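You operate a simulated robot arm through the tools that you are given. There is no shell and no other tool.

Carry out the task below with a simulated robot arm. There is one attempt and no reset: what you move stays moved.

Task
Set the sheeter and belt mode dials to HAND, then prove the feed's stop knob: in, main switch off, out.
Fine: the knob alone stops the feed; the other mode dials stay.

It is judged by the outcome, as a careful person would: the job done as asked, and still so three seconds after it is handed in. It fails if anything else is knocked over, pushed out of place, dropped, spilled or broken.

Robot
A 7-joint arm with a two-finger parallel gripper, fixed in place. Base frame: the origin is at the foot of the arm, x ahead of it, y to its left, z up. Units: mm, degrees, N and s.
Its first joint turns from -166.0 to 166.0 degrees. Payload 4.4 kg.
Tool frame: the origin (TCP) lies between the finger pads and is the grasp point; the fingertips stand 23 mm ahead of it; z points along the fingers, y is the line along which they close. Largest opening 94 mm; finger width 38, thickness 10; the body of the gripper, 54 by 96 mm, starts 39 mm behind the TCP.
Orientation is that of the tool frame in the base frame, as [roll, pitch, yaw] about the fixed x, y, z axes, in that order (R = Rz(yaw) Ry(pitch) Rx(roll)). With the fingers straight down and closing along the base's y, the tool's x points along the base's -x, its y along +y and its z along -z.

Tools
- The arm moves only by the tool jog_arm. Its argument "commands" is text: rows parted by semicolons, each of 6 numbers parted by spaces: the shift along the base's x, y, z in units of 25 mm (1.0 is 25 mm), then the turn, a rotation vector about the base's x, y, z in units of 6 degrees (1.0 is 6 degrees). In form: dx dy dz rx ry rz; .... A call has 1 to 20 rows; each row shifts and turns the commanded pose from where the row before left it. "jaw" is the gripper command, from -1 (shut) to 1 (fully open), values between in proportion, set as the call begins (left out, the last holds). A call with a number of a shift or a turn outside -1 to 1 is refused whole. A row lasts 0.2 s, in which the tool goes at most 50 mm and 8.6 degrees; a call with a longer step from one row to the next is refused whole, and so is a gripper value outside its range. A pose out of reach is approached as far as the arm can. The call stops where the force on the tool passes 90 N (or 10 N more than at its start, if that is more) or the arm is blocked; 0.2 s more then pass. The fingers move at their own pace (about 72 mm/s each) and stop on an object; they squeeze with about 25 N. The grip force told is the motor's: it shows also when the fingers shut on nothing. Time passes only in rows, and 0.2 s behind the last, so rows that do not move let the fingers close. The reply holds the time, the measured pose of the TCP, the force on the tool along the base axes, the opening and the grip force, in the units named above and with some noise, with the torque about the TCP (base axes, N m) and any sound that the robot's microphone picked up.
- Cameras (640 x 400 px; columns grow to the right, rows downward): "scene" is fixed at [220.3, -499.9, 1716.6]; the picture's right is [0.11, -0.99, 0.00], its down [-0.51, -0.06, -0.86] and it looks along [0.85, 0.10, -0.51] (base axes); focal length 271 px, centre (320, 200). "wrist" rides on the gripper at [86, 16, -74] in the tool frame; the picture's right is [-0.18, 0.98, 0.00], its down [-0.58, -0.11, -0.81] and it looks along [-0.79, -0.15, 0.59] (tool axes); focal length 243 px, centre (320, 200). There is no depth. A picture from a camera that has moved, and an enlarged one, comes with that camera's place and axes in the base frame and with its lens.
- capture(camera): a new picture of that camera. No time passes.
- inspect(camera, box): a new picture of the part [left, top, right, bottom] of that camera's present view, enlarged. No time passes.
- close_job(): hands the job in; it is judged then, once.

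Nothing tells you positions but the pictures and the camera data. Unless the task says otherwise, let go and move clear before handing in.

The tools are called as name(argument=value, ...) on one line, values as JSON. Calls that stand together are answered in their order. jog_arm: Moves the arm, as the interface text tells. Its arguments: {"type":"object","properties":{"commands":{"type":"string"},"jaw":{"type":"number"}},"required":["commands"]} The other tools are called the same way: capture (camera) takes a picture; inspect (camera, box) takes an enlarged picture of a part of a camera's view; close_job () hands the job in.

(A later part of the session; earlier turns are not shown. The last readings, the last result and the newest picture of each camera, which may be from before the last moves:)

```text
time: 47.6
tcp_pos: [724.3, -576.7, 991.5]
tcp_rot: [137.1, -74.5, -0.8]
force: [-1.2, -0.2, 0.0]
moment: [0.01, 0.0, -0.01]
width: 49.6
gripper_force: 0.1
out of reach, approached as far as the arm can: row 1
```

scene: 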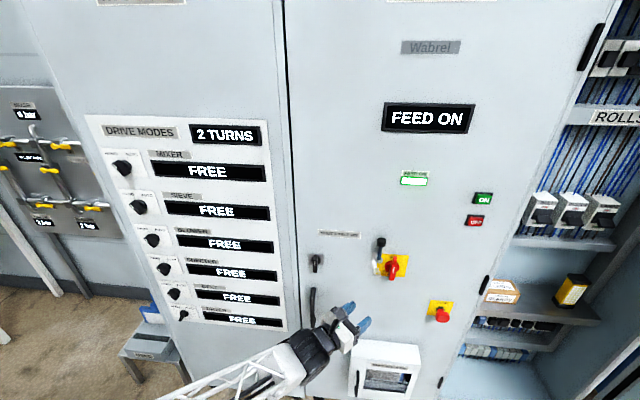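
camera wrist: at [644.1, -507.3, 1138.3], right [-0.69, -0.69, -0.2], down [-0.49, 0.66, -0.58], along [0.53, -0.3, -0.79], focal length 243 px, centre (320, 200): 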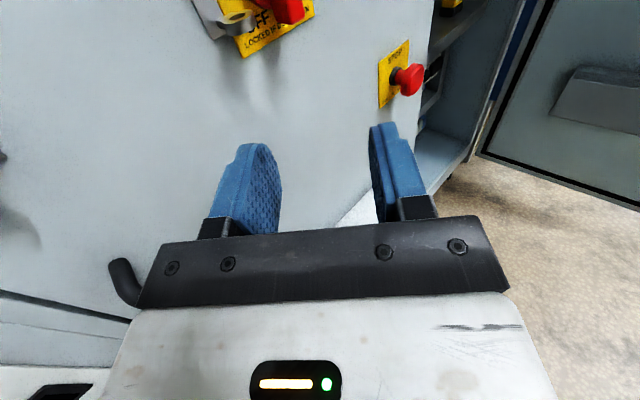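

The limit comes from the wrist being folded too close, not from distance: tilting the tool down a little clears it, and reaching further out should help too. I'll keep going out towards the stop knob with a slight downward pitch.

jog_arm(commands="0.2 -0.9 0 0 0.3 0;0.2 -0.9 0 0 0.3 0;0.2 -0.9 0 0 0.3 0;0 -0.9 0 0 0.3 0;0 -0.9 0 0 0 0;0 -0.9 0 0 0 0;0 0 0 0 0 0")

capture(camera="wrist")

capture(camera="scene")

```text
time: 49.2
tcp_pos: [731.1, -721.6, 978.3]
tcp_rot: [137.7, -66.6, -2.7]
force: [0.4, -0.1, 0.4]
moment: [0.03, -0.01, -0.03]
width: 49.9
gripper_force: 0.0
```

```text
taken
camera wrist: at [708.1, -681.2, 1083.1], right [-0.71, -0.69, 0.09], down [-0.68, 0.66, -0.33], along [0.16, -0.3, -0.94], focal length 243 px, centre (320, 200)
```

wrist: 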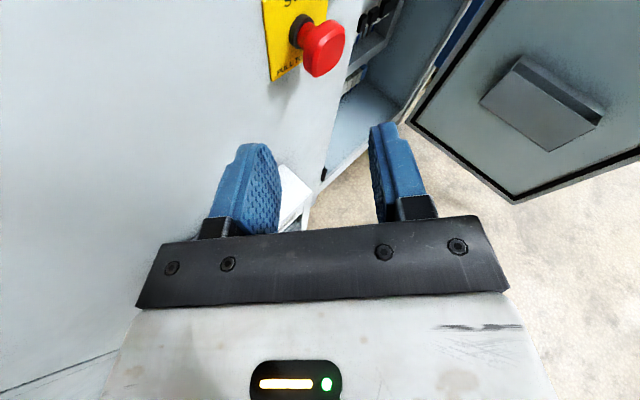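

```text
taken
```

scene: 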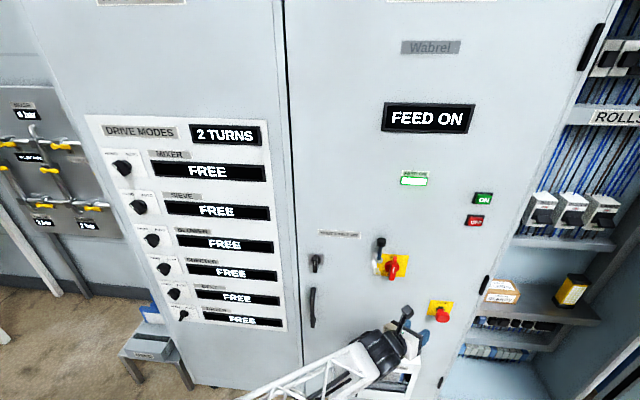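

The stop knob's head is centred near (822, -835, 928), in front of the panel at x = 865. I'll swing the tool closer to square with the panel and close the jaws for the push.

jog_arm(commands="-0.3 0 0 0 0 0.8;-0.3 0 0 0 0 0.8;0 -0.5 0 0 0 0.8;0 -0.5 0 0 0 0.8;0 -0.5 -0.4 0 0 0.8;0 -0.5 -0.4 0 0 0;0 0 0 0 0 0", jaw=-1)

capture(camera="wrist")

```text
time: 50.8
tcp_pos: [760.3, -810.6, 961.1]
tcp_rot: [142.3, -65.6, 15.6]
force: [0.5, -0.2, -0.8]
moment: [-0.03, 0.03, 0.0]
width: 0.0
gripper_force: 24.9
out of reach, approached as far as the arm can: row 1, 2, 3, 4
```

```text
taken
camera wrist: at [726.0, -786.4, 1068.4], right [-0.39, -0.92, 0.08], down [-0.89, 0.35, -0.29], along [0.24, -0.19, -0.95], focal length 243 px, centre (320, 200)
```

wrist: 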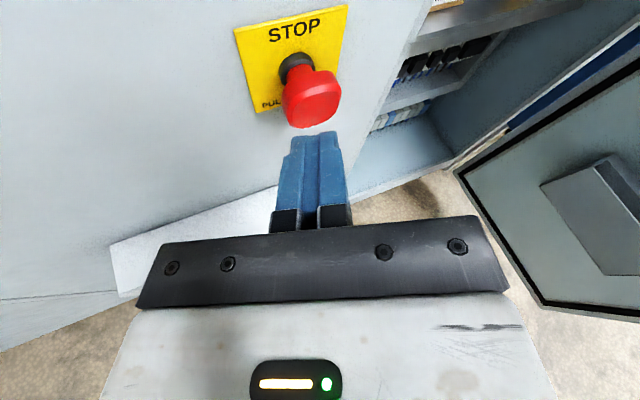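

The closed fingertips are about 40 mm short of the stop knob. I'll line them up with the head's centre and come close.

jog_arm(commands="0 -0.3 -0.7 0 0 0;0 -0.31 -0.7 0 0 0;0.4 0 0 0 0 0;0.4 0 0 0 0 0;0 0 0 0 0 0")

capture(camera="wrist")

inspect(camera="scene", box=[370, 240, 490, 330])

```text
time: 52.0
tcp_pos: [780.5, -827.1, 927.6]
tcp_rot: [142.3, -65.6, 15.5]
force: [0.0, 1.0, -0.7]
moment: [-0.02, 0.02, 0.03]
width: 0.0
gripper_force: 24.6
```

```text
taken
camera wrist: at [746.0, -801.7, 1034.1], right [-0.39, -0.92, 0.08], down [-0.89, 0.35, -0.29], along [0.24, -0.19, -0.95], focal length 243 px, centre (320, 200)
```

wrist: 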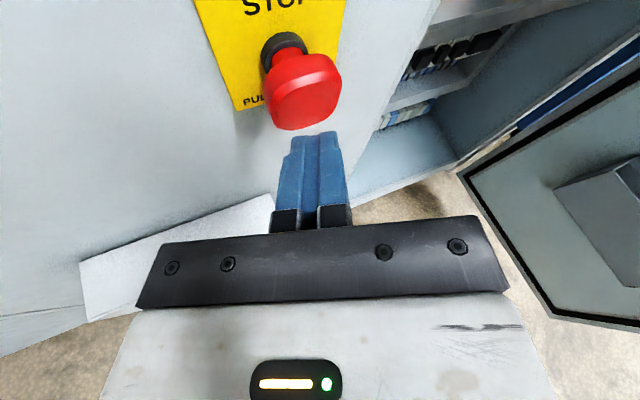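

```text
4.44 times, centred on (430, 285) of scene
camera zoom: at [220.3, -499.9, 1716.6], right [0.11, -0.99, 0.0], down [-0.51, -0.06, -0.86], along [0.85, 0.1, -0.51], focal length 1205 px, centre (-169, -178)
```

zoom: 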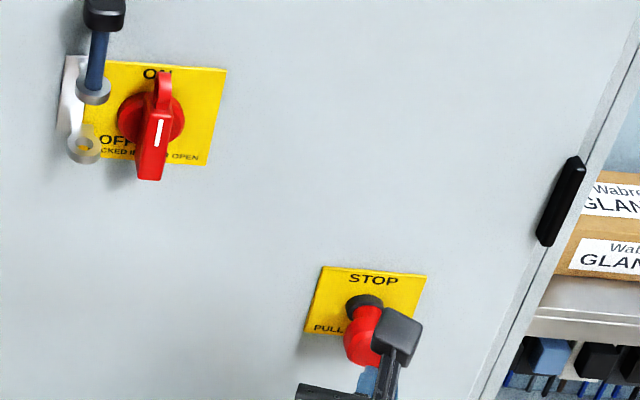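

The fingertips line up with the knob's axis. I'll push straight in, in small steps, watching the force.

jog_arm(commands="0.3 0 0 0 0 0;0.2 0 0 0 0 0")

jog_arm(commands="0.15 0 0 0 0 0;0.15 0 0 0 0 0")

inspect(camera="wrist", box=[220, 30, 420, 155])

```text
time: 52.6
tcp_pos: [791.5, -827.3, 926.4]
tcp_rot: [142.3, -65.5, 15.6]
force: [0.3, 0.1, 0.3]
moment: [0.01, -0.01, 0.02]
width: 0.0
gripper_force: 25.2
```

```text
time: 53.2
tcp_pos: [800.1, -825.6, 926.6]
tcp_rot: [142.3, -65.7, 15.4]
force: [-0.5, 0.4, 0.6]
moment: [0.03, -0.01, 0.01]
width: 0.1
gripper_force: 25.1
```

```text
3.20 times, centred on (320, 92) of wrist
camera zoom: at [766.1, -801.6, 1032.9], right [-0.39, -0.92, 0.08], down [-0.89, 0.35, -0.29], along [0.24, -0.19, -0.95], focal length 776 px, centre (320, 544)
```

zoom: 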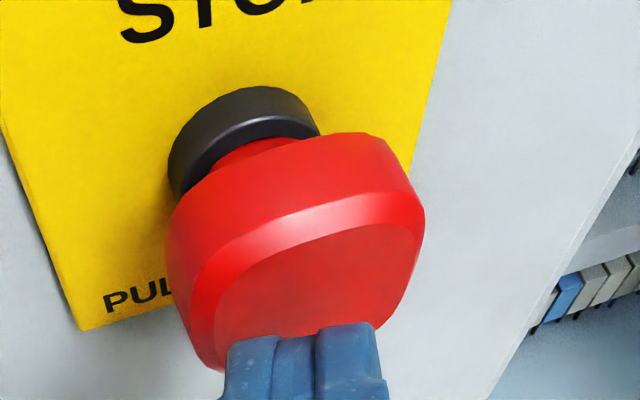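

jog_arm(commands="0.15 0 0 0 0 0;0.15 0 0 0 0 0")

jog_arm(commands="0.1 0 0 0 0 0;0.1 0 0 0 0 0")

inspect(camera="wrist", box=[220, 30, 420, 155])

capture(camera="scene")

```text
time: 53.8
tcp_pos: [803.8, -827.4, 925.0]
tcp_rot: [142.4, -65.6, 15.2]
force: [-51.0, 34.9, 12.6]
moment: [-0.17, -0.76, 1.13]
width: 0.0
gripper_force: 25.3
stopped in row 2: the force on the tool passed its limit at 106 N (the readings are from after the stop); the commanded pose is now the measured one
```

```text
time: 54.2
tcp_pos: [803.5, -828.2, 925.0]
tcp_rot: [142.5, -65.5, 15.3]
force: [-46.9, 33.7, 12.8]
moment: [-0.19, -0.65, 1.08]
width: 0.0
gripper_force: 24.7
stopped in row 1: the force on the tool passed its limit at 101 N (the readings are from after the stop); the commanded pose is now the measured one
```

```text
3.20 times, centred on (320, 92) of wrist
camera zoom: at [770.1, -802.9, 1031.9], right [-0.39, -0.92, 0.08], down [-0.89, 0.36, -0.29], along [0.24, -0.19, -0.95], focal length 776 px, centre (320, 544)
```

zoom: 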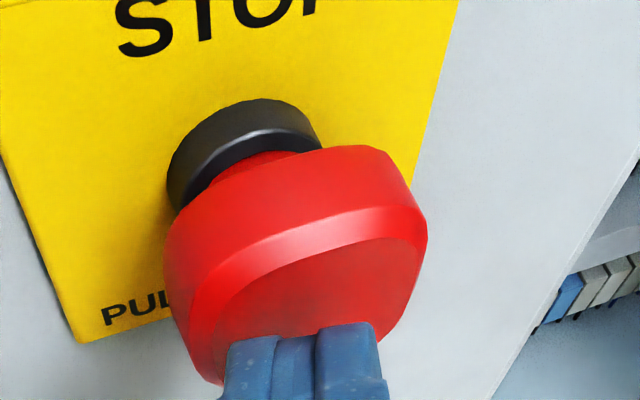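

```text
taken
```

scene: 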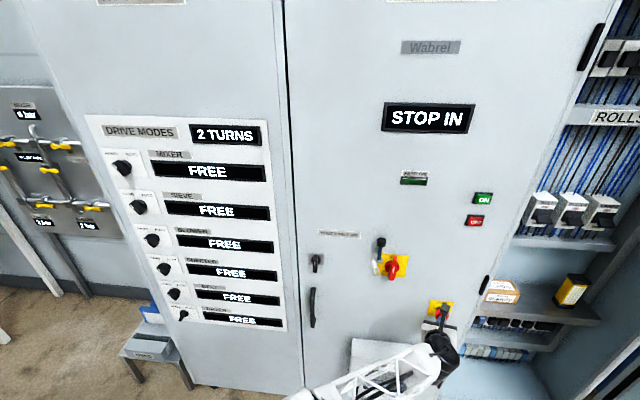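

The display reads STOP IN and the feed-on lamp is out. I'll back off and check that the knob stays latched.

jog_arm(commands="-0.5 0 0 0 0 0;-0.6 0 0 0 0 0;-0.6 0 0 0 0 0;-0.5 0 0 0 0 0;0 0 0 0 0 0")

inspect(camera="scene", box=[340, 90, 500, 330])

capture(camera="wrist")

```text
time: 55.4
tcp_pos: [750.9, -827.2, 925.3]
tcp_rot: [142.5, -65.6, 15.3]
force: [-0.4, 0.3, 0.1]
moment: [0.02, -0.02, 0.02]
width: 0.2
gripper_force: 24.7
```

```text
1.67 times, centred on (420, 210) of scene
camera zoom: at [220.3, -499.9, 1716.6], right [0.11, -0.99, 0.0], down [-0.51, -0.06, -0.86], along [0.85, 0.1, -0.51], focal length 452 px, centre (153, 183)
```

zoom: 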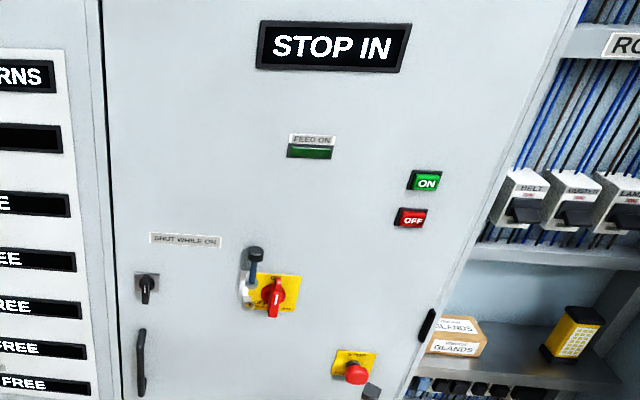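

```text
taken
camera wrist: at [716.3, -803.2, 1031.6], right [-0.39, -0.92, 0.08], down [-0.89, 0.36, -0.29], along [0.24, -0.19, -0.95], focal length 243 px, centre (320, 200)
```

wrist: 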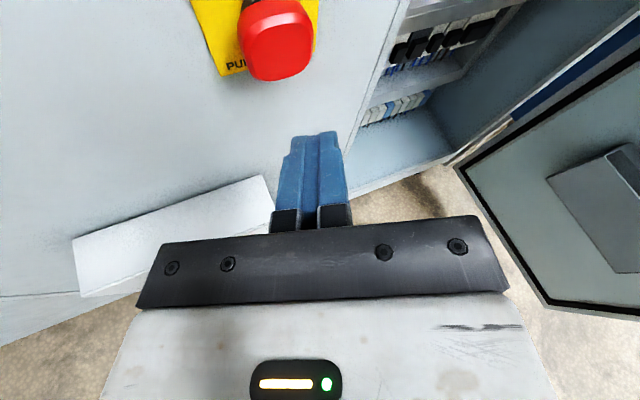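

The stop stays in. Next is the main switch; I'll move up and left, clear of the door, and study it and the hasp and pin beside it.

jog_arm(commands="-0.4 0.3 1 0 0 0;-0.4 0.7 1 0 0 0;0 0.7 1 0 0 0;0 0.7 1 0 -0.3 0;0 0.7 1 0 -0.3 0;0 0.7 1 0 -0.3 0;0 0.7 1 0 -0.3 0;0 0.7 1 0 -0.3 0;0 0.7 1 0 -0.3 0;0 0.6 1 0 -0.3 0;0 0 0 0 0 0")

capture(camera="wrist")

inspect(camera="wrist", box=[220, 0, 460, 150])

inspect(camera="scene", box=[360, 220, 430, 300])

```text
time: 57.8
tcp_pos: [730.2, -669.0, 1162.0]
tcp_rot: [130.7, -76.9, 26.3]
force: [0.1, 0.4, 0.1]
moment: [0.02, 0.02, -0.01]
width: 0.1
gripper_force: 24.9
```

```text
taken
camera wrist: at [674.7, -645.4, 1260.0], right [-0.4, -0.91, -0.01], down [-0.81, 0.36, -0.47], along [0.43, -0.18, -0.88], focal length 243 px, centre (320, 200)
```

wrist: 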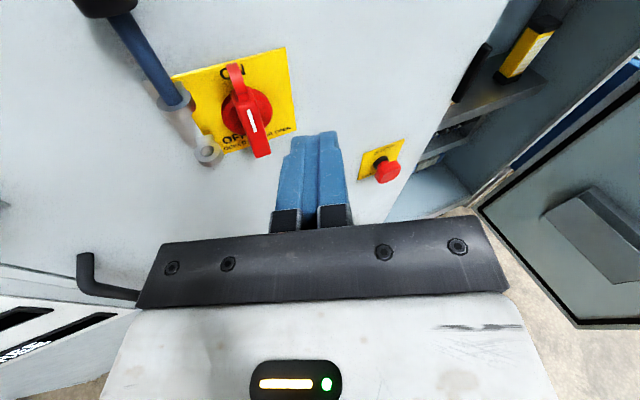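

```text
2.67 times, centred on (340, 75) of wrist
camera zoom: at [674.7, -645.4, 1260.0], right [-0.4, -0.91, -0.01], down [-0.81, 0.36, -0.47], along [0.43, -0.18, -0.88], focal length 647 px, centre (267, 533)
```

zoom: 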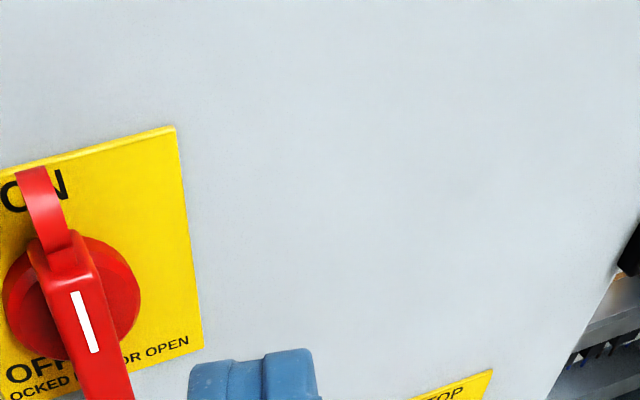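

```text
5.00 times, centred on (395, 260) of scene
camera zoom: at [220.3, -499.9, 1716.6], right [0.11, -0.99, 0.0], down [-0.51, -0.06, -0.86], along [0.85, 0.1, -0.51], focal length 1355 px, centre (-55, -100)
```

zoom: 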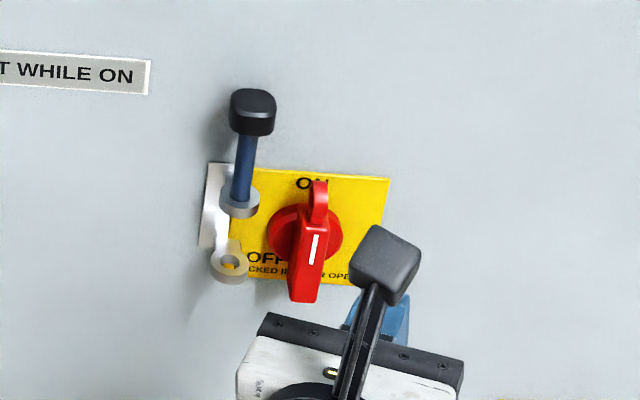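

jog_arm(commands="0 0.8 0.5 0 0 0.5;0 0.8 0.5 0 0 0.5;0 0.8 0.5 0 0 0.5;0 0.8 0.5 0 0 0.5;0 0 0 0 0 0.5;0 0 0 0 0 0")

capture(camera="wrist")

inspect(camera="wrist", box=[220, 0, 460, 150])

```text
time: 59.4
tcp_pos: [736.7, -591.7, 1194.9]
tcp_rot: [135.7, -77.1, 36.6]
force: [0.3, -0.6, -0.1]
moment: [0.02, 0.02, -0.01]
width: 0.0
gripper_force: 24.4
stopped in row 6: the arm was blocked; the commanded pose is now the measured one
```

```text
taken
camera wrist: at [678.3, -585.2, 1293.9], right [-0.15, -0.99, -0.03], down [-0.88, 0.15, -0.45], along [0.45, -0.05, -0.89], focal length 243 px, centre (320, 200)
```

wrist: 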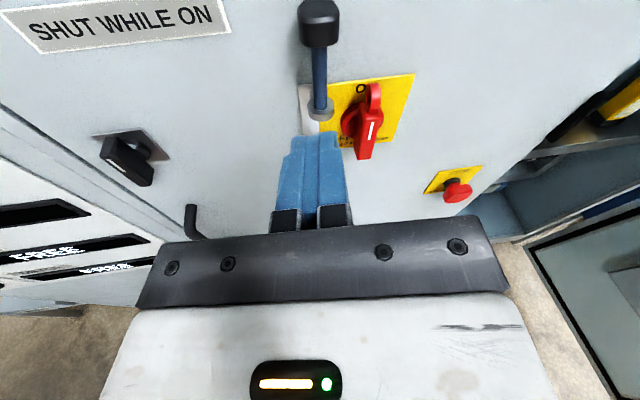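

```text
2.67 times, centred on (340, 75) of wrist
camera zoom: at [678.3, -585.2, 1293.9], right [-0.15, -0.99, -0.03], down [-0.88, 0.15, -0.45], along [0.45, -0.05, -0.89], focal length 647 px, centre (267, 533)
```

zoom: 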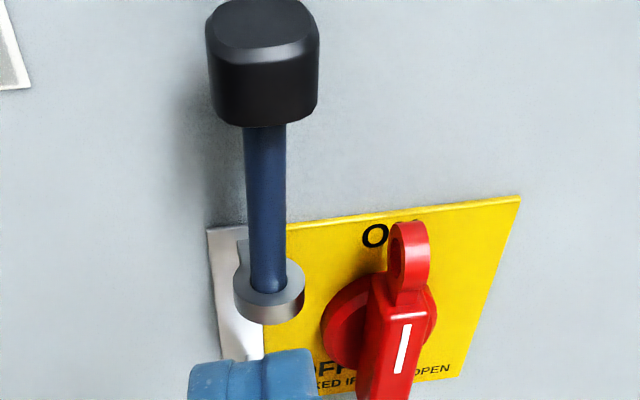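

capture(camera="scene")

```text
taken
```

scene: 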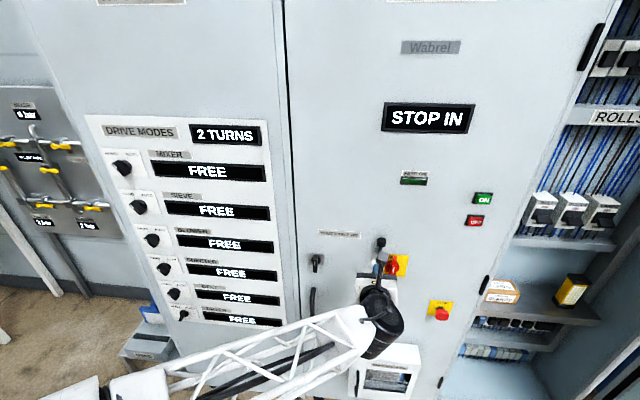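

The handle points up at ON with its pivot near (-651, 1107) in y and z. OFF is 90° left, where its lug swings between the two hasp rings. The pin is parked in the upper ring only, so I'll leave it alone. I'll open the jaws part way and line up in front of the handle, still clear of it.

jog_arm(commands="0 -0.6 -0.5 0 0 0;0 -0.6 -0.6 0 0 0;0 -0.6 -0.7 0 0 0;0 -0.6 -0.7 0 0 0;0 0 -0.6 0 0 0;0 0 0 0 0 0", jaw=-0.1)

capture(camera="wrist")

inspect(camera="wrist", box=[220, 0, 420, 125])

```text
time: 60.8
tcp_pos: [736.7, -652.0, 1121.3]
tcp_rot: [135.0, -77.1, 37.5]
force: [0.3, 0.2, -0.3]
moment: [-0.03, -0.01, 0.01]
width: 42.3
gripper_force: 0.1
```

```text
taken
camera wrist: at [677.8, -644.8, 1219.1], right [-0.15, -0.99, -0.02], down [-0.88, 0.14, -0.46], along [0.46, -0.05, -0.89], focal length 243 px, centre (320, 200)
```

wrist: 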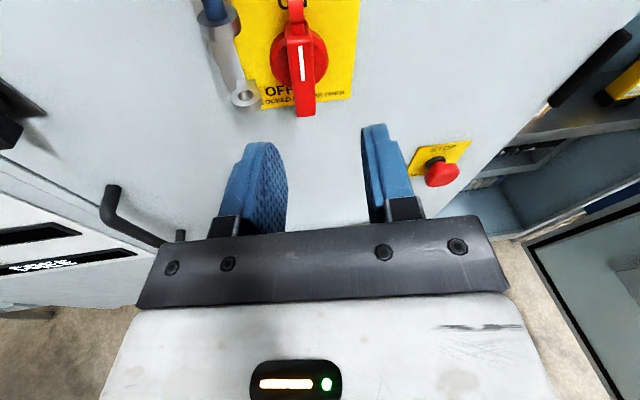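

```text
3.20 times, centred on (320, 62) of wrist
camera zoom: at [677.8, -644.8, 1219.1], right [-0.15, -0.99, -0.02], down [-0.88, 0.14, -0.46], along [0.46, -0.05, -0.89], focal length 776 px, centre (320, 640)
```

zoom: 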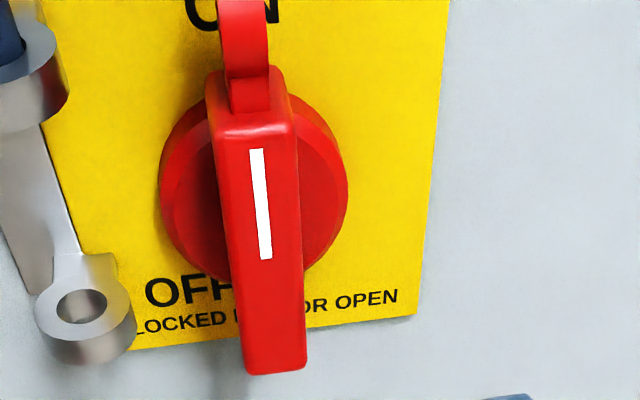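

The view confirms the layout: the handle bar's front is at x ≈ 833 and the hasp rings are at z ≈ 1092 and 1139. I'll narrow the jaws to 32 mm so the left finger fits between the rings, then square up and close in.

jog_arm(commands="0.5 0.05 -0.1 0 -0.3 0.3;0.5 0 -0.1 0 -0.3 0.3;0.5 0 0 0 -0.3 0.3;0.5 0 0 0 -0.3 0.3;0 0 0 0 0 0", jaw=-0.32)

capture(camera="wrist")

inspect(camera="wrist", box=[220, 30, 420, 155])

```text
time: 62.0
tcp_pos: [786.3, -650.9, 1116.2]
tcp_rot: [102.3, -81.2, 76.7]
force: [-1.0, 0.0, -0.3]
moment: [0.02, 0.02, -0.01]
width: 31.6
gripper_force: 0.0
```

```text
taken
camera wrist: at [715.5, -651.2, 1205.2], right [-0.02, -1.0, -0.04], down [-0.82, 0.04, -0.56], along [0.57, 0.02, -0.82], focal length 243 px, centre (320, 200)
```

wrist: 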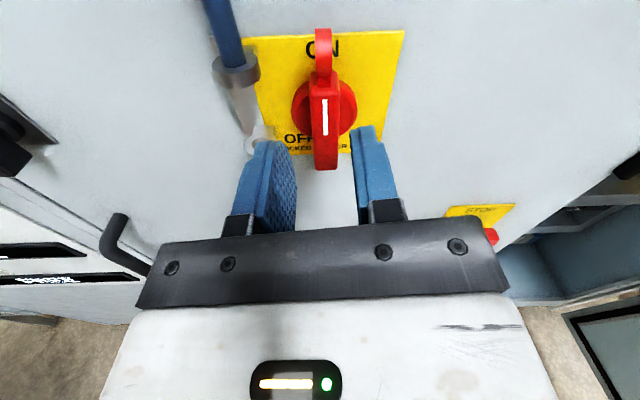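

```text
3.20 times, centred on (320, 92) of wrist
camera zoom: at [715.5, -651.2, 1205.2], right [-0.02, -1.0, -0.04], down [-0.82, 0.04, -0.56], along [0.57, 0.02, -0.82], focal length 776 px, centre (320, 544)
```

zoom: 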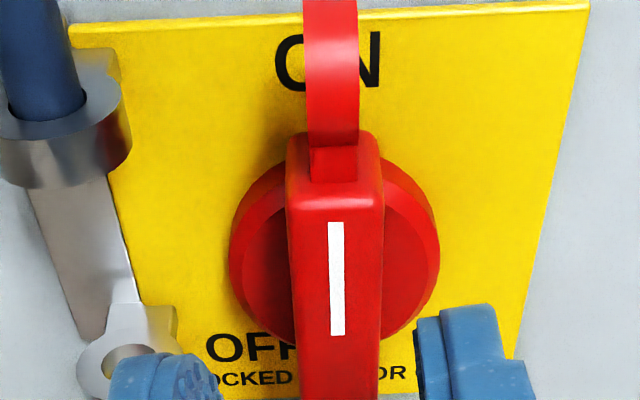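

The tool is now square to the panel with no reach warnings. I'll trim the roll and y offset, then slide the fingers over the handle bar.

jog_arm(commands="0 -0.08 0 1.0 0 0;0 0 0 0.2 0 0;0.4 0 0 0 0 0;0 0 0 0 0 0", jaw=-0.38)

inspect(camera="wrist", box=[220, 50, 420, 175])

```text
time: 63.0
tcp_pos: [795.7, -653.2, 1116.3]
tcp_rot: [145.4, -87.6, 33.7]
force: [0.2, -0.2, 0.0]
moment: [0.03, -0.02, 0.02]
width: 29.2
gripper_force: 0.1
```

```text
3.20 times, centred on (320, 112) of wrist
camera zoom: at [725.5, -664.8, 1204.5], right [-0.02, -0.99, -0.16], down [-0.82, 0.11, -0.56], along [0.57, 0.12, -0.82], focal length 776 px, centre (320, 480)
```

zoom: 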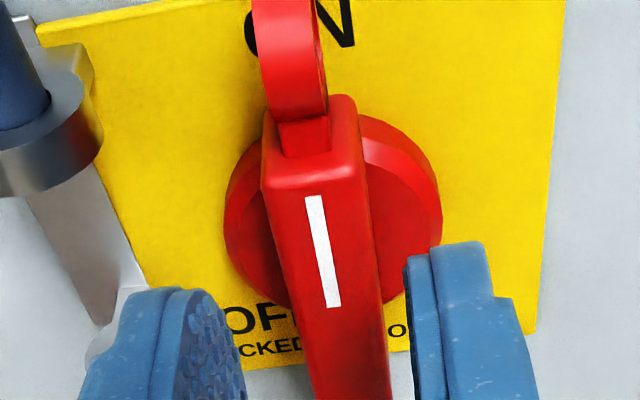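

jog_arm(commands="0.4 0 0 0 0 0;0.4 0 0 0 0 0;0.3 0 0 0 0 0;0 0 0 0 0 0")

inspect(camera="wrist", box=[220, 50, 420, 175])

inspect(camera="scene", box=[350, 210, 440, 300])

```text
time: 64.0
tcp_pos: [824.2, -652.3, 1116.2]
tcp_rot: [145.0, -87.6, 34.3]
force: [0.2, -0.8, -0.3]
moment: [0.02, 0.0, -0.02]
width: 29.2
gripper_force: 0.1
```

```text
3.20 times, centred on (320, 112) of wrist
camera zoom: at [753.2, -664.7, 1204.9], right [-0.02, -0.99, -0.16], down [-0.82, 0.11, -0.56], along [0.57, 0.12, -0.82], focal length 776 px, centre (320, 480)
```

zoom: 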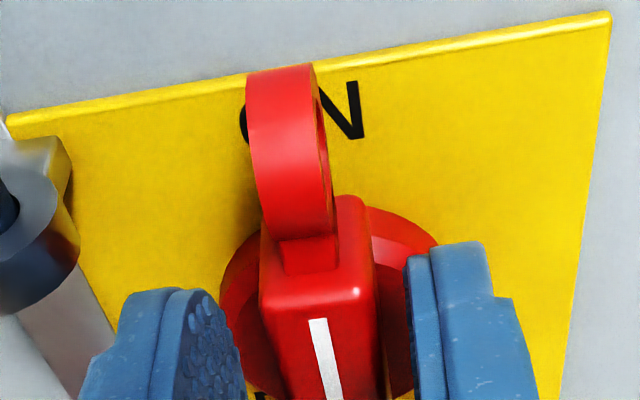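

```text
4.44 times, centred on (395, 255) of scene
camera zoom: at [220.3, -499.9, 1716.6], right [0.11, -0.99, 0.0], down [-0.51, -0.06, -0.86], along [0.85, 0.1, -0.51], focal length 1205 px, centre (-13, -44)
```

zoom: 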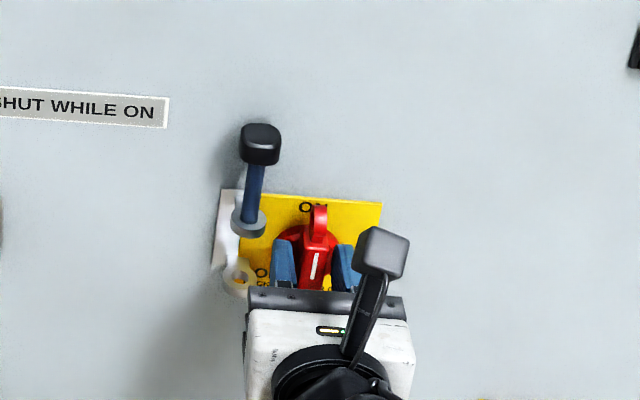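

The fingers straddle the bar and are clear of the hasp. I'll lower slightly to centre on the pivot and close.

jog_arm(commands="0 0 -0.16 0 0 0;0 0 0 0 0 0")

jog_arm(commands="0 0 0 0 0 0;0 0 0 0 0 0;0 0 0 0 0 0", jaw=-1)

```text
time: 64.6
tcp_pos: [823.5, -651.8, 1111.7]
tcp_rot: [145.3, -87.7, 33.7]
force: [0.1, 0.0, -0.1]
moment: [0.01, 0.01, 0.01]
width: 29.1
gripper_force: 0.2
```

```text
time: 65.4
tcp_pos: [823.7, -655.5, 1111.8]
tcp_rot: [145.3, -87.6, 33.8]
force: [4.7, -37.2, 1.7]
moment: [-0.38, 0.25, -0.11]
width: 16.8
gripper_force: 45.2
```

Gripped at 16.8 mm; the bar sits about 3 mm further right than I had it. I'll relieve that and start turning towards OFF.

jog_arm(commands="0 -0.1 0 0 0 0;0 0 0 0 0 0")

jog_arm(commands="0 0.01 0 -0.7 0 0;0 0.01 0 -0.7 0 0")

jog_arm(commands="0 0.01 0 -0.7 0 0;0 0.01 0 -0.7 0 0")

capture(camera="wrist")

```text
time: 66.0
tcp_pos: [823.8, -653.3, 1112.3]
tcp_rot: [145.0, -87.6, 34.3]
force: [-29.0, 14.0, 6.1]
moment: [0.2, 0.13, 0.9]
width: 17.0
gripper_force: 44.8
```

```text
time: 66.6
tcp_pos: [824.8, -651.5, 1111.9]
tcp_rot: [100.6, -80.0, 78.5]
force: [-41.2, 57.6, 5.6]
moment: [0.75, -0.21, 1.65]
width: 17.1
gripper_force: 45.5
```

```text
time: 67.2
tcp_pos: [824.7, -651.2, 1110.6]
tcp_rot: [95.7, -72.5, 83.6]
force: [-20.6, 27.0, 3.8]
moment: [0.35, -0.99, 1.4]
width: 17.1
gripper_force: 44.6
stopped in row 2: the force on the tool passed its limit at 96 N (the readings are from after the stop); the commanded pose is now the measured one
```

```text
taken
camera wrist: at [754.2, -638.3, 1200.0], right [-0.01, -0.99, 0.12], down [-0.82, -0.05, -0.56], along [0.57, -0.11, -0.82], focal length 243 px, centre (320, 200)
```

wrist: 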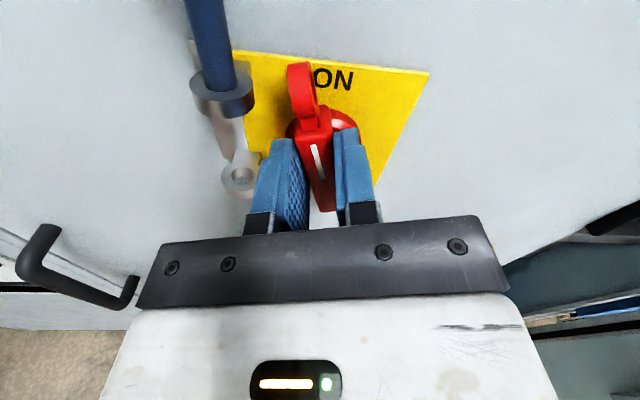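

The handle is turning, about 17° so far, but the side force is building. I'll ease the tool in +y as before and continue in small steps.

jog_arm(commands="-0.02 0.06 0 0 0 0;0 0 0 0 0 0")

jog_arm(commands="0 0.05 0 -0.6 0 0;0 0.04 0 -0.6 0 0")

```text
time: 67.8
tcp_pos: [823.5, -649.7, 1112.3]
tcp_rot: [95.7, -72.5, 83.3]
force: [4.4, -0.2, 3.8]
moment: [0.06, -0.85, 1.03]
width: 16.8
gripper_force: 45.0
```

```text
time: 68.4
tcp_pos: [823.4, -649.2, 1109.0]
tcp_rot: [93.8, -65.5, 85.1]
force: [4.0, -15.3, 4.9]
moment: [-0.15, -0.35, 0.59]
width: 16.9
gripper_force: 44.8
```

jog_arm(commands="0 0.01 -0.02 -0.7 0 0;0 0.01 -0.02 -0.7 0 0")

jog_arm(commands="0 0.015 -0.02 -0.7 0 0;0 0.015 -0.02 -0.7 0 0")

jog_arm(commands="0 0.015 -0.02 -0.7 0 0;0 0.015 -0.02 -0.7 0 0")

capture(camera="wrist")

inspect(camera="scene", box=[350, 90, 490, 300])

```text
time: 69.0
tcp_pos: [825.7, -647.9, 1108.9]
tcp_rot: [92.5, -57.0, 86.3]
force: [-0.6, -5.2, 4.5]
moment: [-0.05, 1.48, -0.34]
width: 17.0
gripper_force: 45.1
```

```text
time: 69.6
tcp_pos: [823.5, -647.3, 1108.8]
tcp_rot: [91.8, -48.6, 87.0]
force: [-2.9, 5.8, 7.7]
moment: [0.0, 1.24, -0.19]
width: 16.8
gripper_force: 44.7
```

```text
time: 70.2
tcp_pos: [825.5, -645.4, 1108.5]
tcp_rot: [91.0, -40.2, 87.4]
force: [4.0, 9.8, 0.3]
moment: [0.05, -0.44, 1.45]
width: 16.6
gripper_force: 45.1
```

```text
taken
camera wrist: at [754.0, -586.6, 1176.2], right [-0.02, -0.78, 0.63], down [-0.82, -0.35, -0.45], along [0.57, -0.53, -0.63], focal length 243 px, centre (320, 200)
```

wrist: 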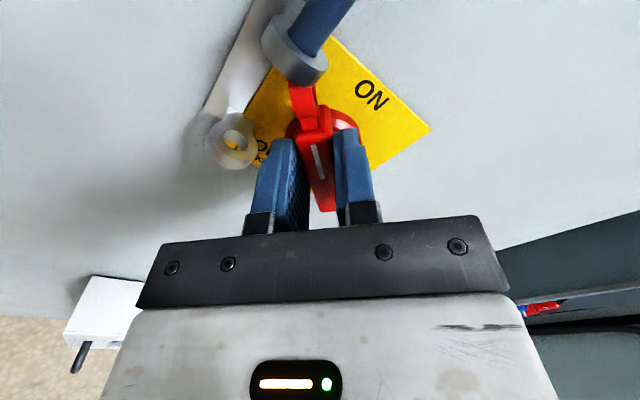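

```text
1.90 times, centred on (420, 195) of scene
camera zoom: at [220.3, -499.9, 1716.6], right [0.11, -0.99, 0.0], down [-0.51, -0.06, -0.86], along [0.85, 0.1, -0.51], focal length 516 px, centre (130, 210)
```

zoom: 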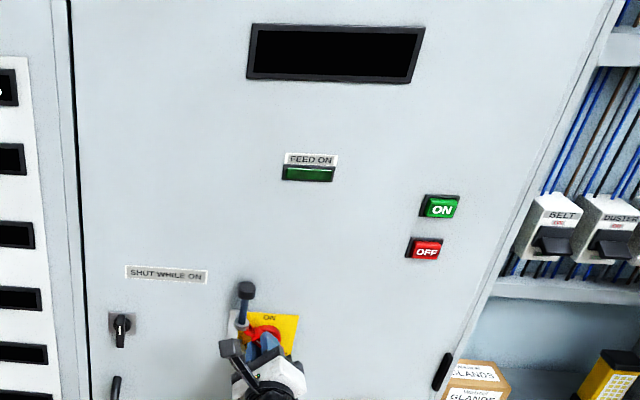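

The displays have gone dark, so the power is breaking. I'll carry the handle on round to the full OFF position.

jog_arm(commands="0 0.015 -0.025 -0.7 0 0;0 0.015 -0.025 -0.7 0 0")

jog_arm(commands="0 0.01 -0.025 -0.7 0 0;0 0.01 -0.025 -0.7 0 0")

jog_arm(commands="0 0.01 -0.025 -0.7 0 0;0 0.01 -0.025 -0.7 0 0")

capture(camera="wrist")

inspect(camera="scene", box=[350, 210, 440, 300])

```text
time: 70.8
tcp_pos: [824.6, -645.1, 1106.1]
tcp_rot: [90.6, -31.8, 87.7]
force: [4.4, 18.2, -0.6]
moment: [0.1, -0.29, 1.78]
width: 16.8
gripper_force: 45.4
```

```text
time: 71.2
tcp_pos: [828.8, -648.5, 1103.3]
tcp_rot: [91.5, -28.1, 88.0]
force: [-83.9, 67.0, 5.6]
moment: [0.13, -0.84, 1.96]
width: 17.0
gripper_force: 44.6
out of reach, approached as far as the arm can: row 1, 2
stopped in row 2: the force on the tool passed its limit at 226 N (the readings are from after the stop); the commanded pose is now the measured one
```

```text
time: 71.5
tcp_pos: [828.4, -649.2, 1102.8]
tcp_rot: [91.5, -27.8, 88.1]
force: [-22.9, 16.9, 5.2]
moment: [-0.01, -0.94, 0.28]
width: 17.0
gripper_force: 45.1
out of reach, approached as far as the arm can: row 1
stopped in row 1: the force on the tool passed its limit at 172 N (the readings are from after the stop); the commanded pose is now the measured one
```

```text
taken
camera wrist: at [757.8, -577.7, 1159.0], right [0.01, -0.62, 0.78], down [-0.82, -0.45, -0.35], along [0.57, -0.64, -0.52], focal length 243 px, centre (320, 200)
```

wrist: 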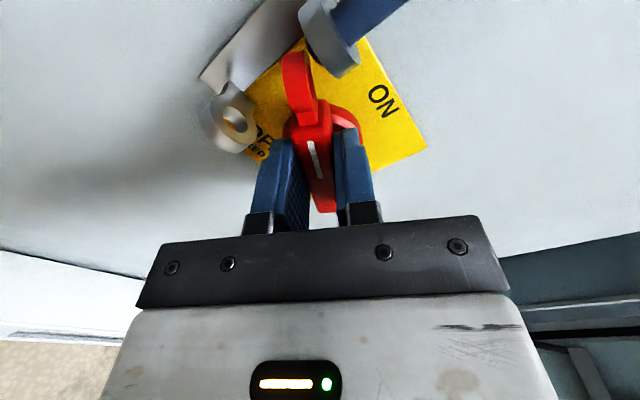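

```text
4.44 times, centred on (395, 255) of scene
camera zoom: at [220.3, -499.9, 1716.6], right [0.11, -0.99, 0.0], down [-0.51, -0.06, -0.86], along [0.85, 0.1, -0.51], focal length 1205 px, centre (-13, -44)
```

zoom: 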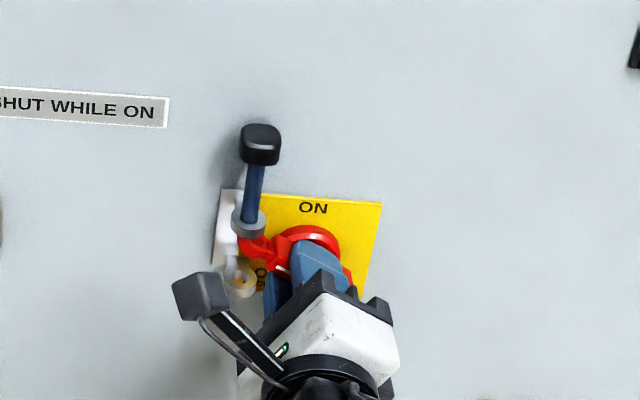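

The wrist ran into a joint limit with the handle about 62° round, so I won't force it further. I'll open the jaws just enough to slip off, back straight out, and see where the handle rests.

jog_arm(commands="0 0 0 0 0 0;0 0 0 0 0 0", jaw=-0.55)

jog_arm(commands="-0.3 0 0 0 0 0;-0.4 0 0 0 0 0;-0.5 0 0 0 0 0;-0.6 0 0 0 0 0;0 0 0 0 0 0")

capture(camera="wrist")

inspect(camera="scene", box=[350, 210, 440, 300])

```text
time: 72.1
tcp_pos: [829.4, -649.2, 1102.5]
tcp_rot: [91.6, -27.8, 88.0]
force: [1.2, -0.7, 1.9]
moment: [-0.02, -0.02, 0.0]
width: 21.9
gripper_force: 1.2
```

```text
time: 73.3
tcp_pos: [787.4, -653.9, 1109.9]
tcp_rot: [92.1, -28.3, 88.0]
force: [-0.2, -0.5, 0.1]
moment: [-0.02, 0.01, 0.02]
width: 21.4
gripper_force: 0.0
out of reach, approached as far as the arm can: row 3, 4
```

```text
taken
camera wrist: at [716.5, -584.3, 1167.5], right [0.02, -0.63, 0.78], down [-0.83, -0.45, -0.34], along [0.56, -0.64, -0.53], focal length 243 px, centre (320, 200)
```

wrist: 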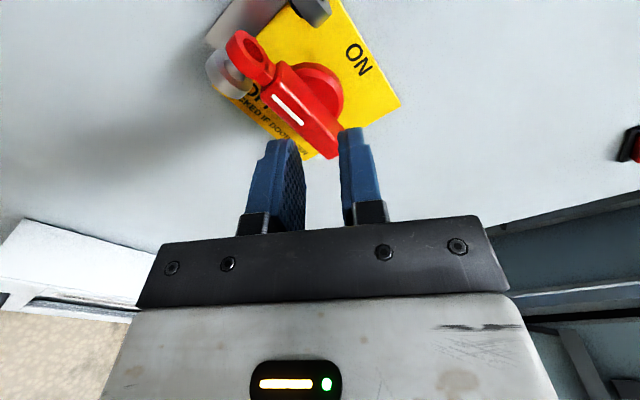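

```text
4.44 times, centred on (395, 255) of scene
camera zoom: at [220.3, -499.9, 1716.6], right [0.11, -0.99, 0.0], down [-0.51, -0.06, -0.86], along [0.85, 0.1, -0.51], focal length 1205 px, centre (-13, -44)
```

zoom: 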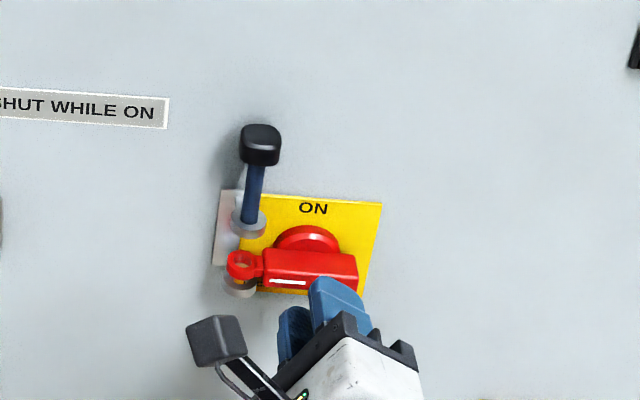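

The handle has snapped fully to OFF and its lug sits between the hasp rings; the pin hasn't moved. Next I'll roll the tool back upright, clear of the handle, and check the displays.

jog_arm(commands="0 0 0 1 0 0;0 0 0 1 0 0;0 0 0 1 0 0;0 0 0 1 0 0;0 0 0 1 0 0;0 0 0 1 0 0;0 0 0 1 0 0;0 0 0 1 0 0;0 0 0 1 0 0;0 0 0 1 0 0;-0.8 0 0 0.3 0 0;0 0 0 0 0 0")

capture(camera="wrist")

capture(camera="scene")

```text
time: 75.9
tcp_pos: [766.7, -655.4, 1110.2]
tcp_rot: [170.3, -88.4, 10.5]
force: [-0.1, 0.0, 0.6]
moment: [0.01, 0.02, -0.01]
width: 21.7
gripper_force: 0.0
```

```text
taken
camera wrist: at [696.2, -670.6, 1197.6], right [0.01, -0.98, -0.18], down [-0.82, 0.09, -0.56], along [0.57, 0.15, -0.81], focal length 243 px, centre (320, 200)
```

wrist: 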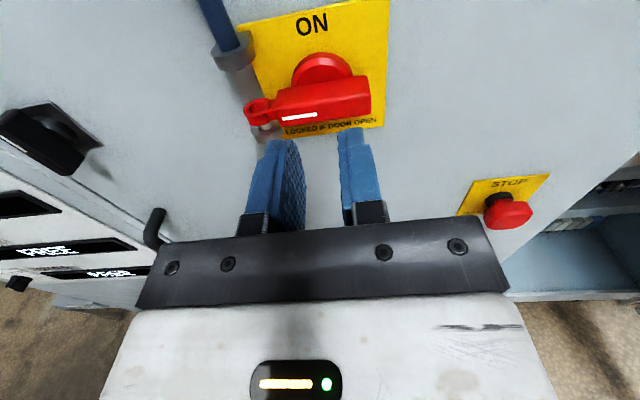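

```text
taken
```

scene: 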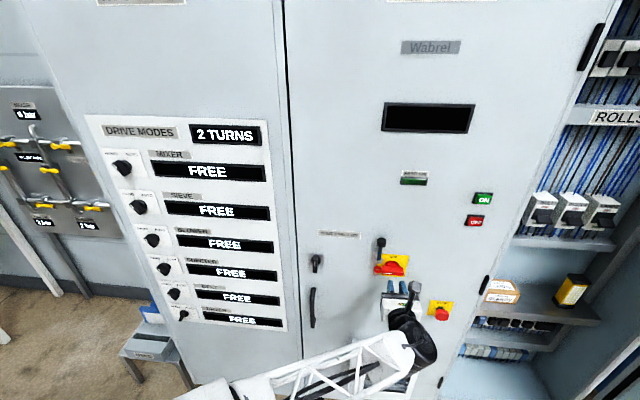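

The drive-mode displays are live again and unchanged, and the main switch is OFF. I'll move to the stop knob with the tool square to the panel and the jaws open, to pull it out.

jog_arm(commands="0 -0.8 -0.8 0 0 0;0 -0.8 -0.8 0 0 0;0 -0.8 -0.8 0 0 0;0 -0.8 -0.8 0 0 0;0 -0.8 -0.8 0 0 0;0 -0.8 -0.8 0 0 0;0 -0.8 -0.8 0 0 0;0 -0.8 -0.8 0 0 0;0 -0.8 -0.8 0 0 0;0 0 0 0 0 0", jaw=0.5)

capture(camera="wrist")

capture(camera="scene")

```text
time: 78.1
tcp_pos: [766.8, -835.3, 929.7]
tcp_rot: [168.6, -88.4, 12.1]
force: [-0.6, -0.5, 0.5]
moment: [-0.03, 0.02, -0.03]
width: 70.6
gripper_force: 0.0
```

```text
taken
camera wrist: at [696.5, -850.7, 1017.6], right [0.01, -0.98, -0.18], down [-0.82, 0.09, -0.56], along [0.57, 0.15, -0.81], focal length 243 px, centre (320, 200)
```

wrist: 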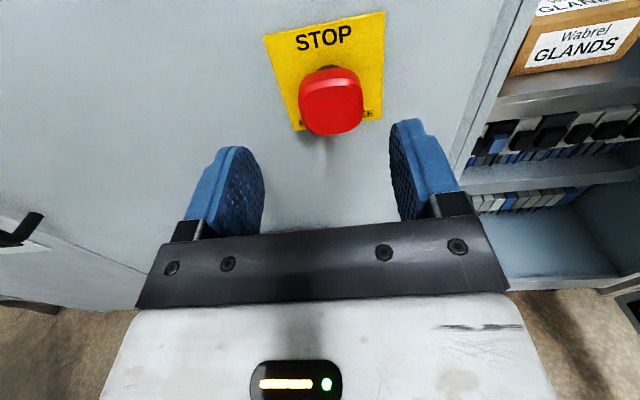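

```text
taken
```

scene: 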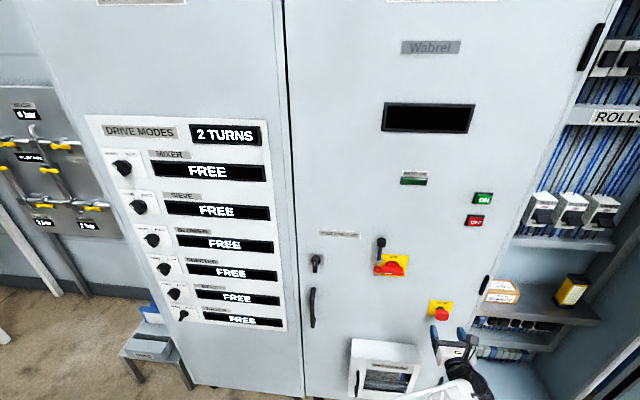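

jog_arm(commands="0 -0.2 -0.2 0 0 0;0.6 0 0 0 0 0;0.6 0 0 0 0 0;0 0 0 0 0 0")

inspect(camera="wrist", box=[180, 30, 460, 205])

```text
time: 79.1
tcp_pos: [795.8, -840.5, 924.3]
tcp_rot: [168.7, -88.2, 11.9]
force: [0.5, 0.0, -0.2]
moment: [-0.01, 0.02, -0.02]
width: 70.7
gripper_force: 0.0
```

```text
2.29 times, centred on (320, 118) of wrist
camera zoom: at [726.3, -855.5, 1012.8], right [0.01, -0.98, -0.18], down [-0.82, 0.09, -0.56], along [0.57, 0.15, -0.81], focal length 555 px, centre (320, 389)
```

zoom: 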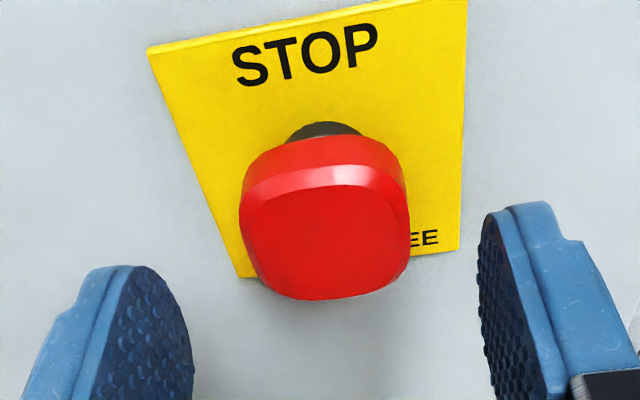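

The jaws are centred on the 42 mm head. I'll go forward so the pads surround it, then close.

jog_arm(commands="0.5 0 0 0 0 0;0.5 0 0 0 0 0;0.4 0 0 0 0 0;0 0 0 0 0 0")

inspect(camera="wrist", box=[180, 30, 460, 205])

```text
time: 80.1
tcp_pos: [833.8, -839.5, 925.1]
tcp_rot: [168.4, -88.3, 12.3]
force: [0.1, 0.1, -0.1]
moment: [-0.04, 0.0, -0.03]
width: 70.4
gripper_force: 0.0
```

```text
2.29 times, centred on (320, 118) of wrist
camera zoom: at [761.4, -855.6, 1012.7], right [0.01, -0.98, -0.18], down [-0.82, 0.09, -0.56], along [0.57, 0.15, -0.81], focal length 555 px, centre (320, 389)
```

zoom: 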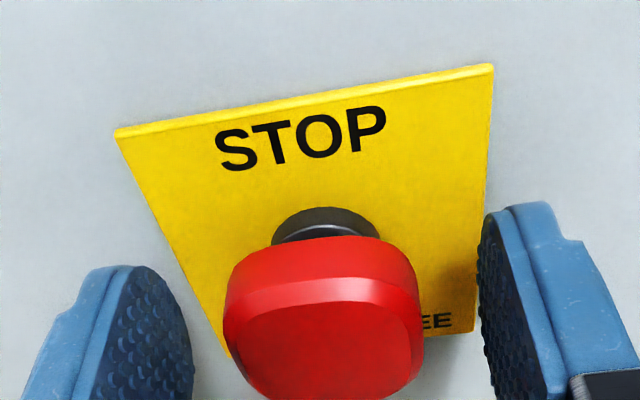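

jog_arm(commands="0 0 0 0 0 0;0 0 0 0 0 0;0 0 0 0 0 0;0 0 0 0 0 0", jaw=-1)

inspect(camera="wrist", box=[180, 30, 460, 205])

```text
time: 81.1
tcp_pos: [831.1, -840.3, 924.9]
tcp_rot: [168.5, -88.3, 12.1]
force: [4.0, -17.0, -1.8]
moment: [-0.12, 0.05, -0.34]
width: 41.7
gripper_force: 45.7
```

```text
2.29 times, centred on (320, 118) of wrist
camera zoom: at [761.0, -856.1, 1012.7], right [0.01, -0.98, -0.18], down [-0.82, 0.1, -0.56], along [0.57, 0.15, -0.81], focal length 555 px, centre (320, 389)
```

zoom: 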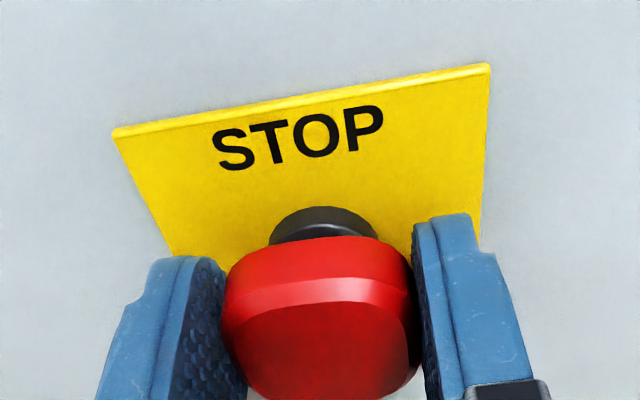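

The head is gripped at 41.7 mm. Now I'll pull straight out in small steps.

jog_arm(commands="-0.1 0 0 0 0 0;-0.1 0 0 0 0 0;-0.1 0 0 0 0 0")

inspect(camera="wrist", box=[180, 30, 460, 205])

```text
time: 81.9
tcp_pos: [824.6, -841.1, 924.8]
tcp_rot: [169.4, -88.4, 11.3]
force: [19.5, -41.6, -7.1]
moment: [-0.02, 0.01, 0.08]
width: 41.7
gripper_force: 45.2
```

```text
2.29 times, centred on (320, 118) of wrist
camera zoom: at [754.1, -856.1, 1012.7], right [0.01, -0.98, -0.18], down [-0.82, 0.1, -0.56], along [0.57, 0.15, -0.81], focal length 555 px, centre (320, 389)
```

zoom: 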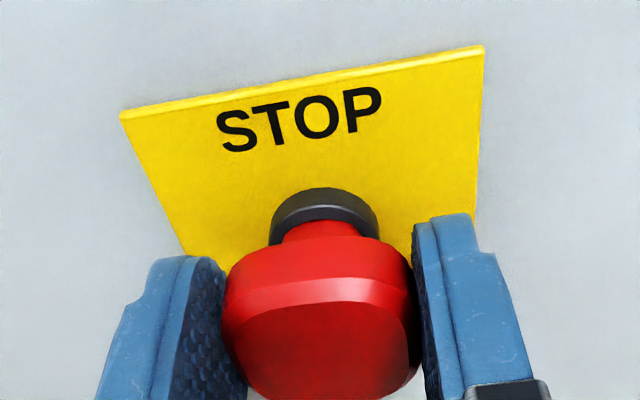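

The knob is coming out with the jaws: the red stem is now showing. I'll ease the side load and pull a little further to the end of its travel.

jog_arm(commands="-0.06 -0.06 0 0 0 0;-0.06 0 0 0 0 0")

inspect(camera="wrist", box=[180, 30, 460, 205])

```text
time: 82.5
tcp_pos: [822.9, -841.1, 925.9]
tcp_rot: [168.1, -88.4, 12.6]
force: [43.4, -28.5, -3.8]
moment: [-0.15, -0.18, -0.25]
width: 42.0
gripper_force: 45.0
```

```text
2.29 times, centred on (320, 118) of wrist
camera zoom: at [752.8, -856.3, 1012.8], right [0.01, -0.98, -0.18], down [-0.82, 0.09, -0.56], along [0.57, 0.15, -0.81], focal length 555 px, centre (320, 389)
```

zoom: 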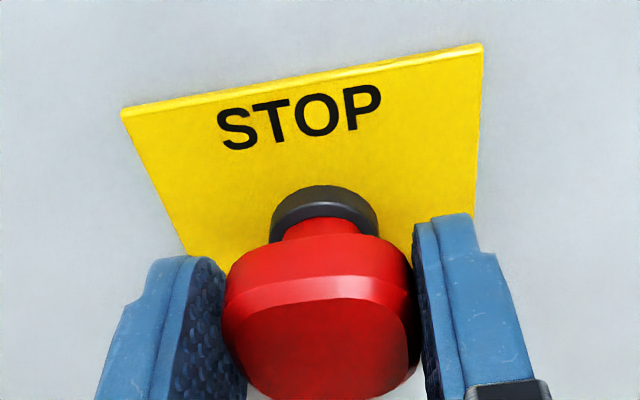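

jog_arm(commands="-0.06 -0.03 0 0 0 0;0 0 0 0 0 0")

inspect(camera="wrist", box=[180, 30, 460, 205])

```text
time: 83.1
tcp_pos: [822.2, -840.8, 925.5]
tcp_rot: [168.3, -88.2, 12.5]
force: [43.7, 2.7, 2.5]
moment: [0.0, -0.24, -0.36]
width: 42.0
gripper_force: 44.8
```

```text
2.29 times, centred on (320, 118) of wrist
camera zoom: at [751.1, -856.5, 1012.9], right [0.01, -0.98, -0.18], down [-0.82, 0.09, -0.56], along [0.57, 0.15, -0.81], focal length 555 px, centre (320, 389)
```

zoom: 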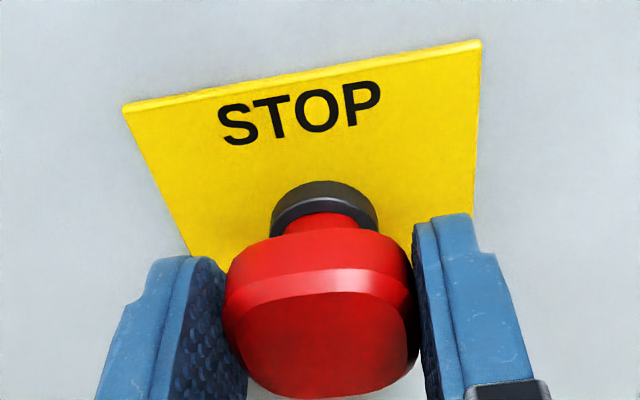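

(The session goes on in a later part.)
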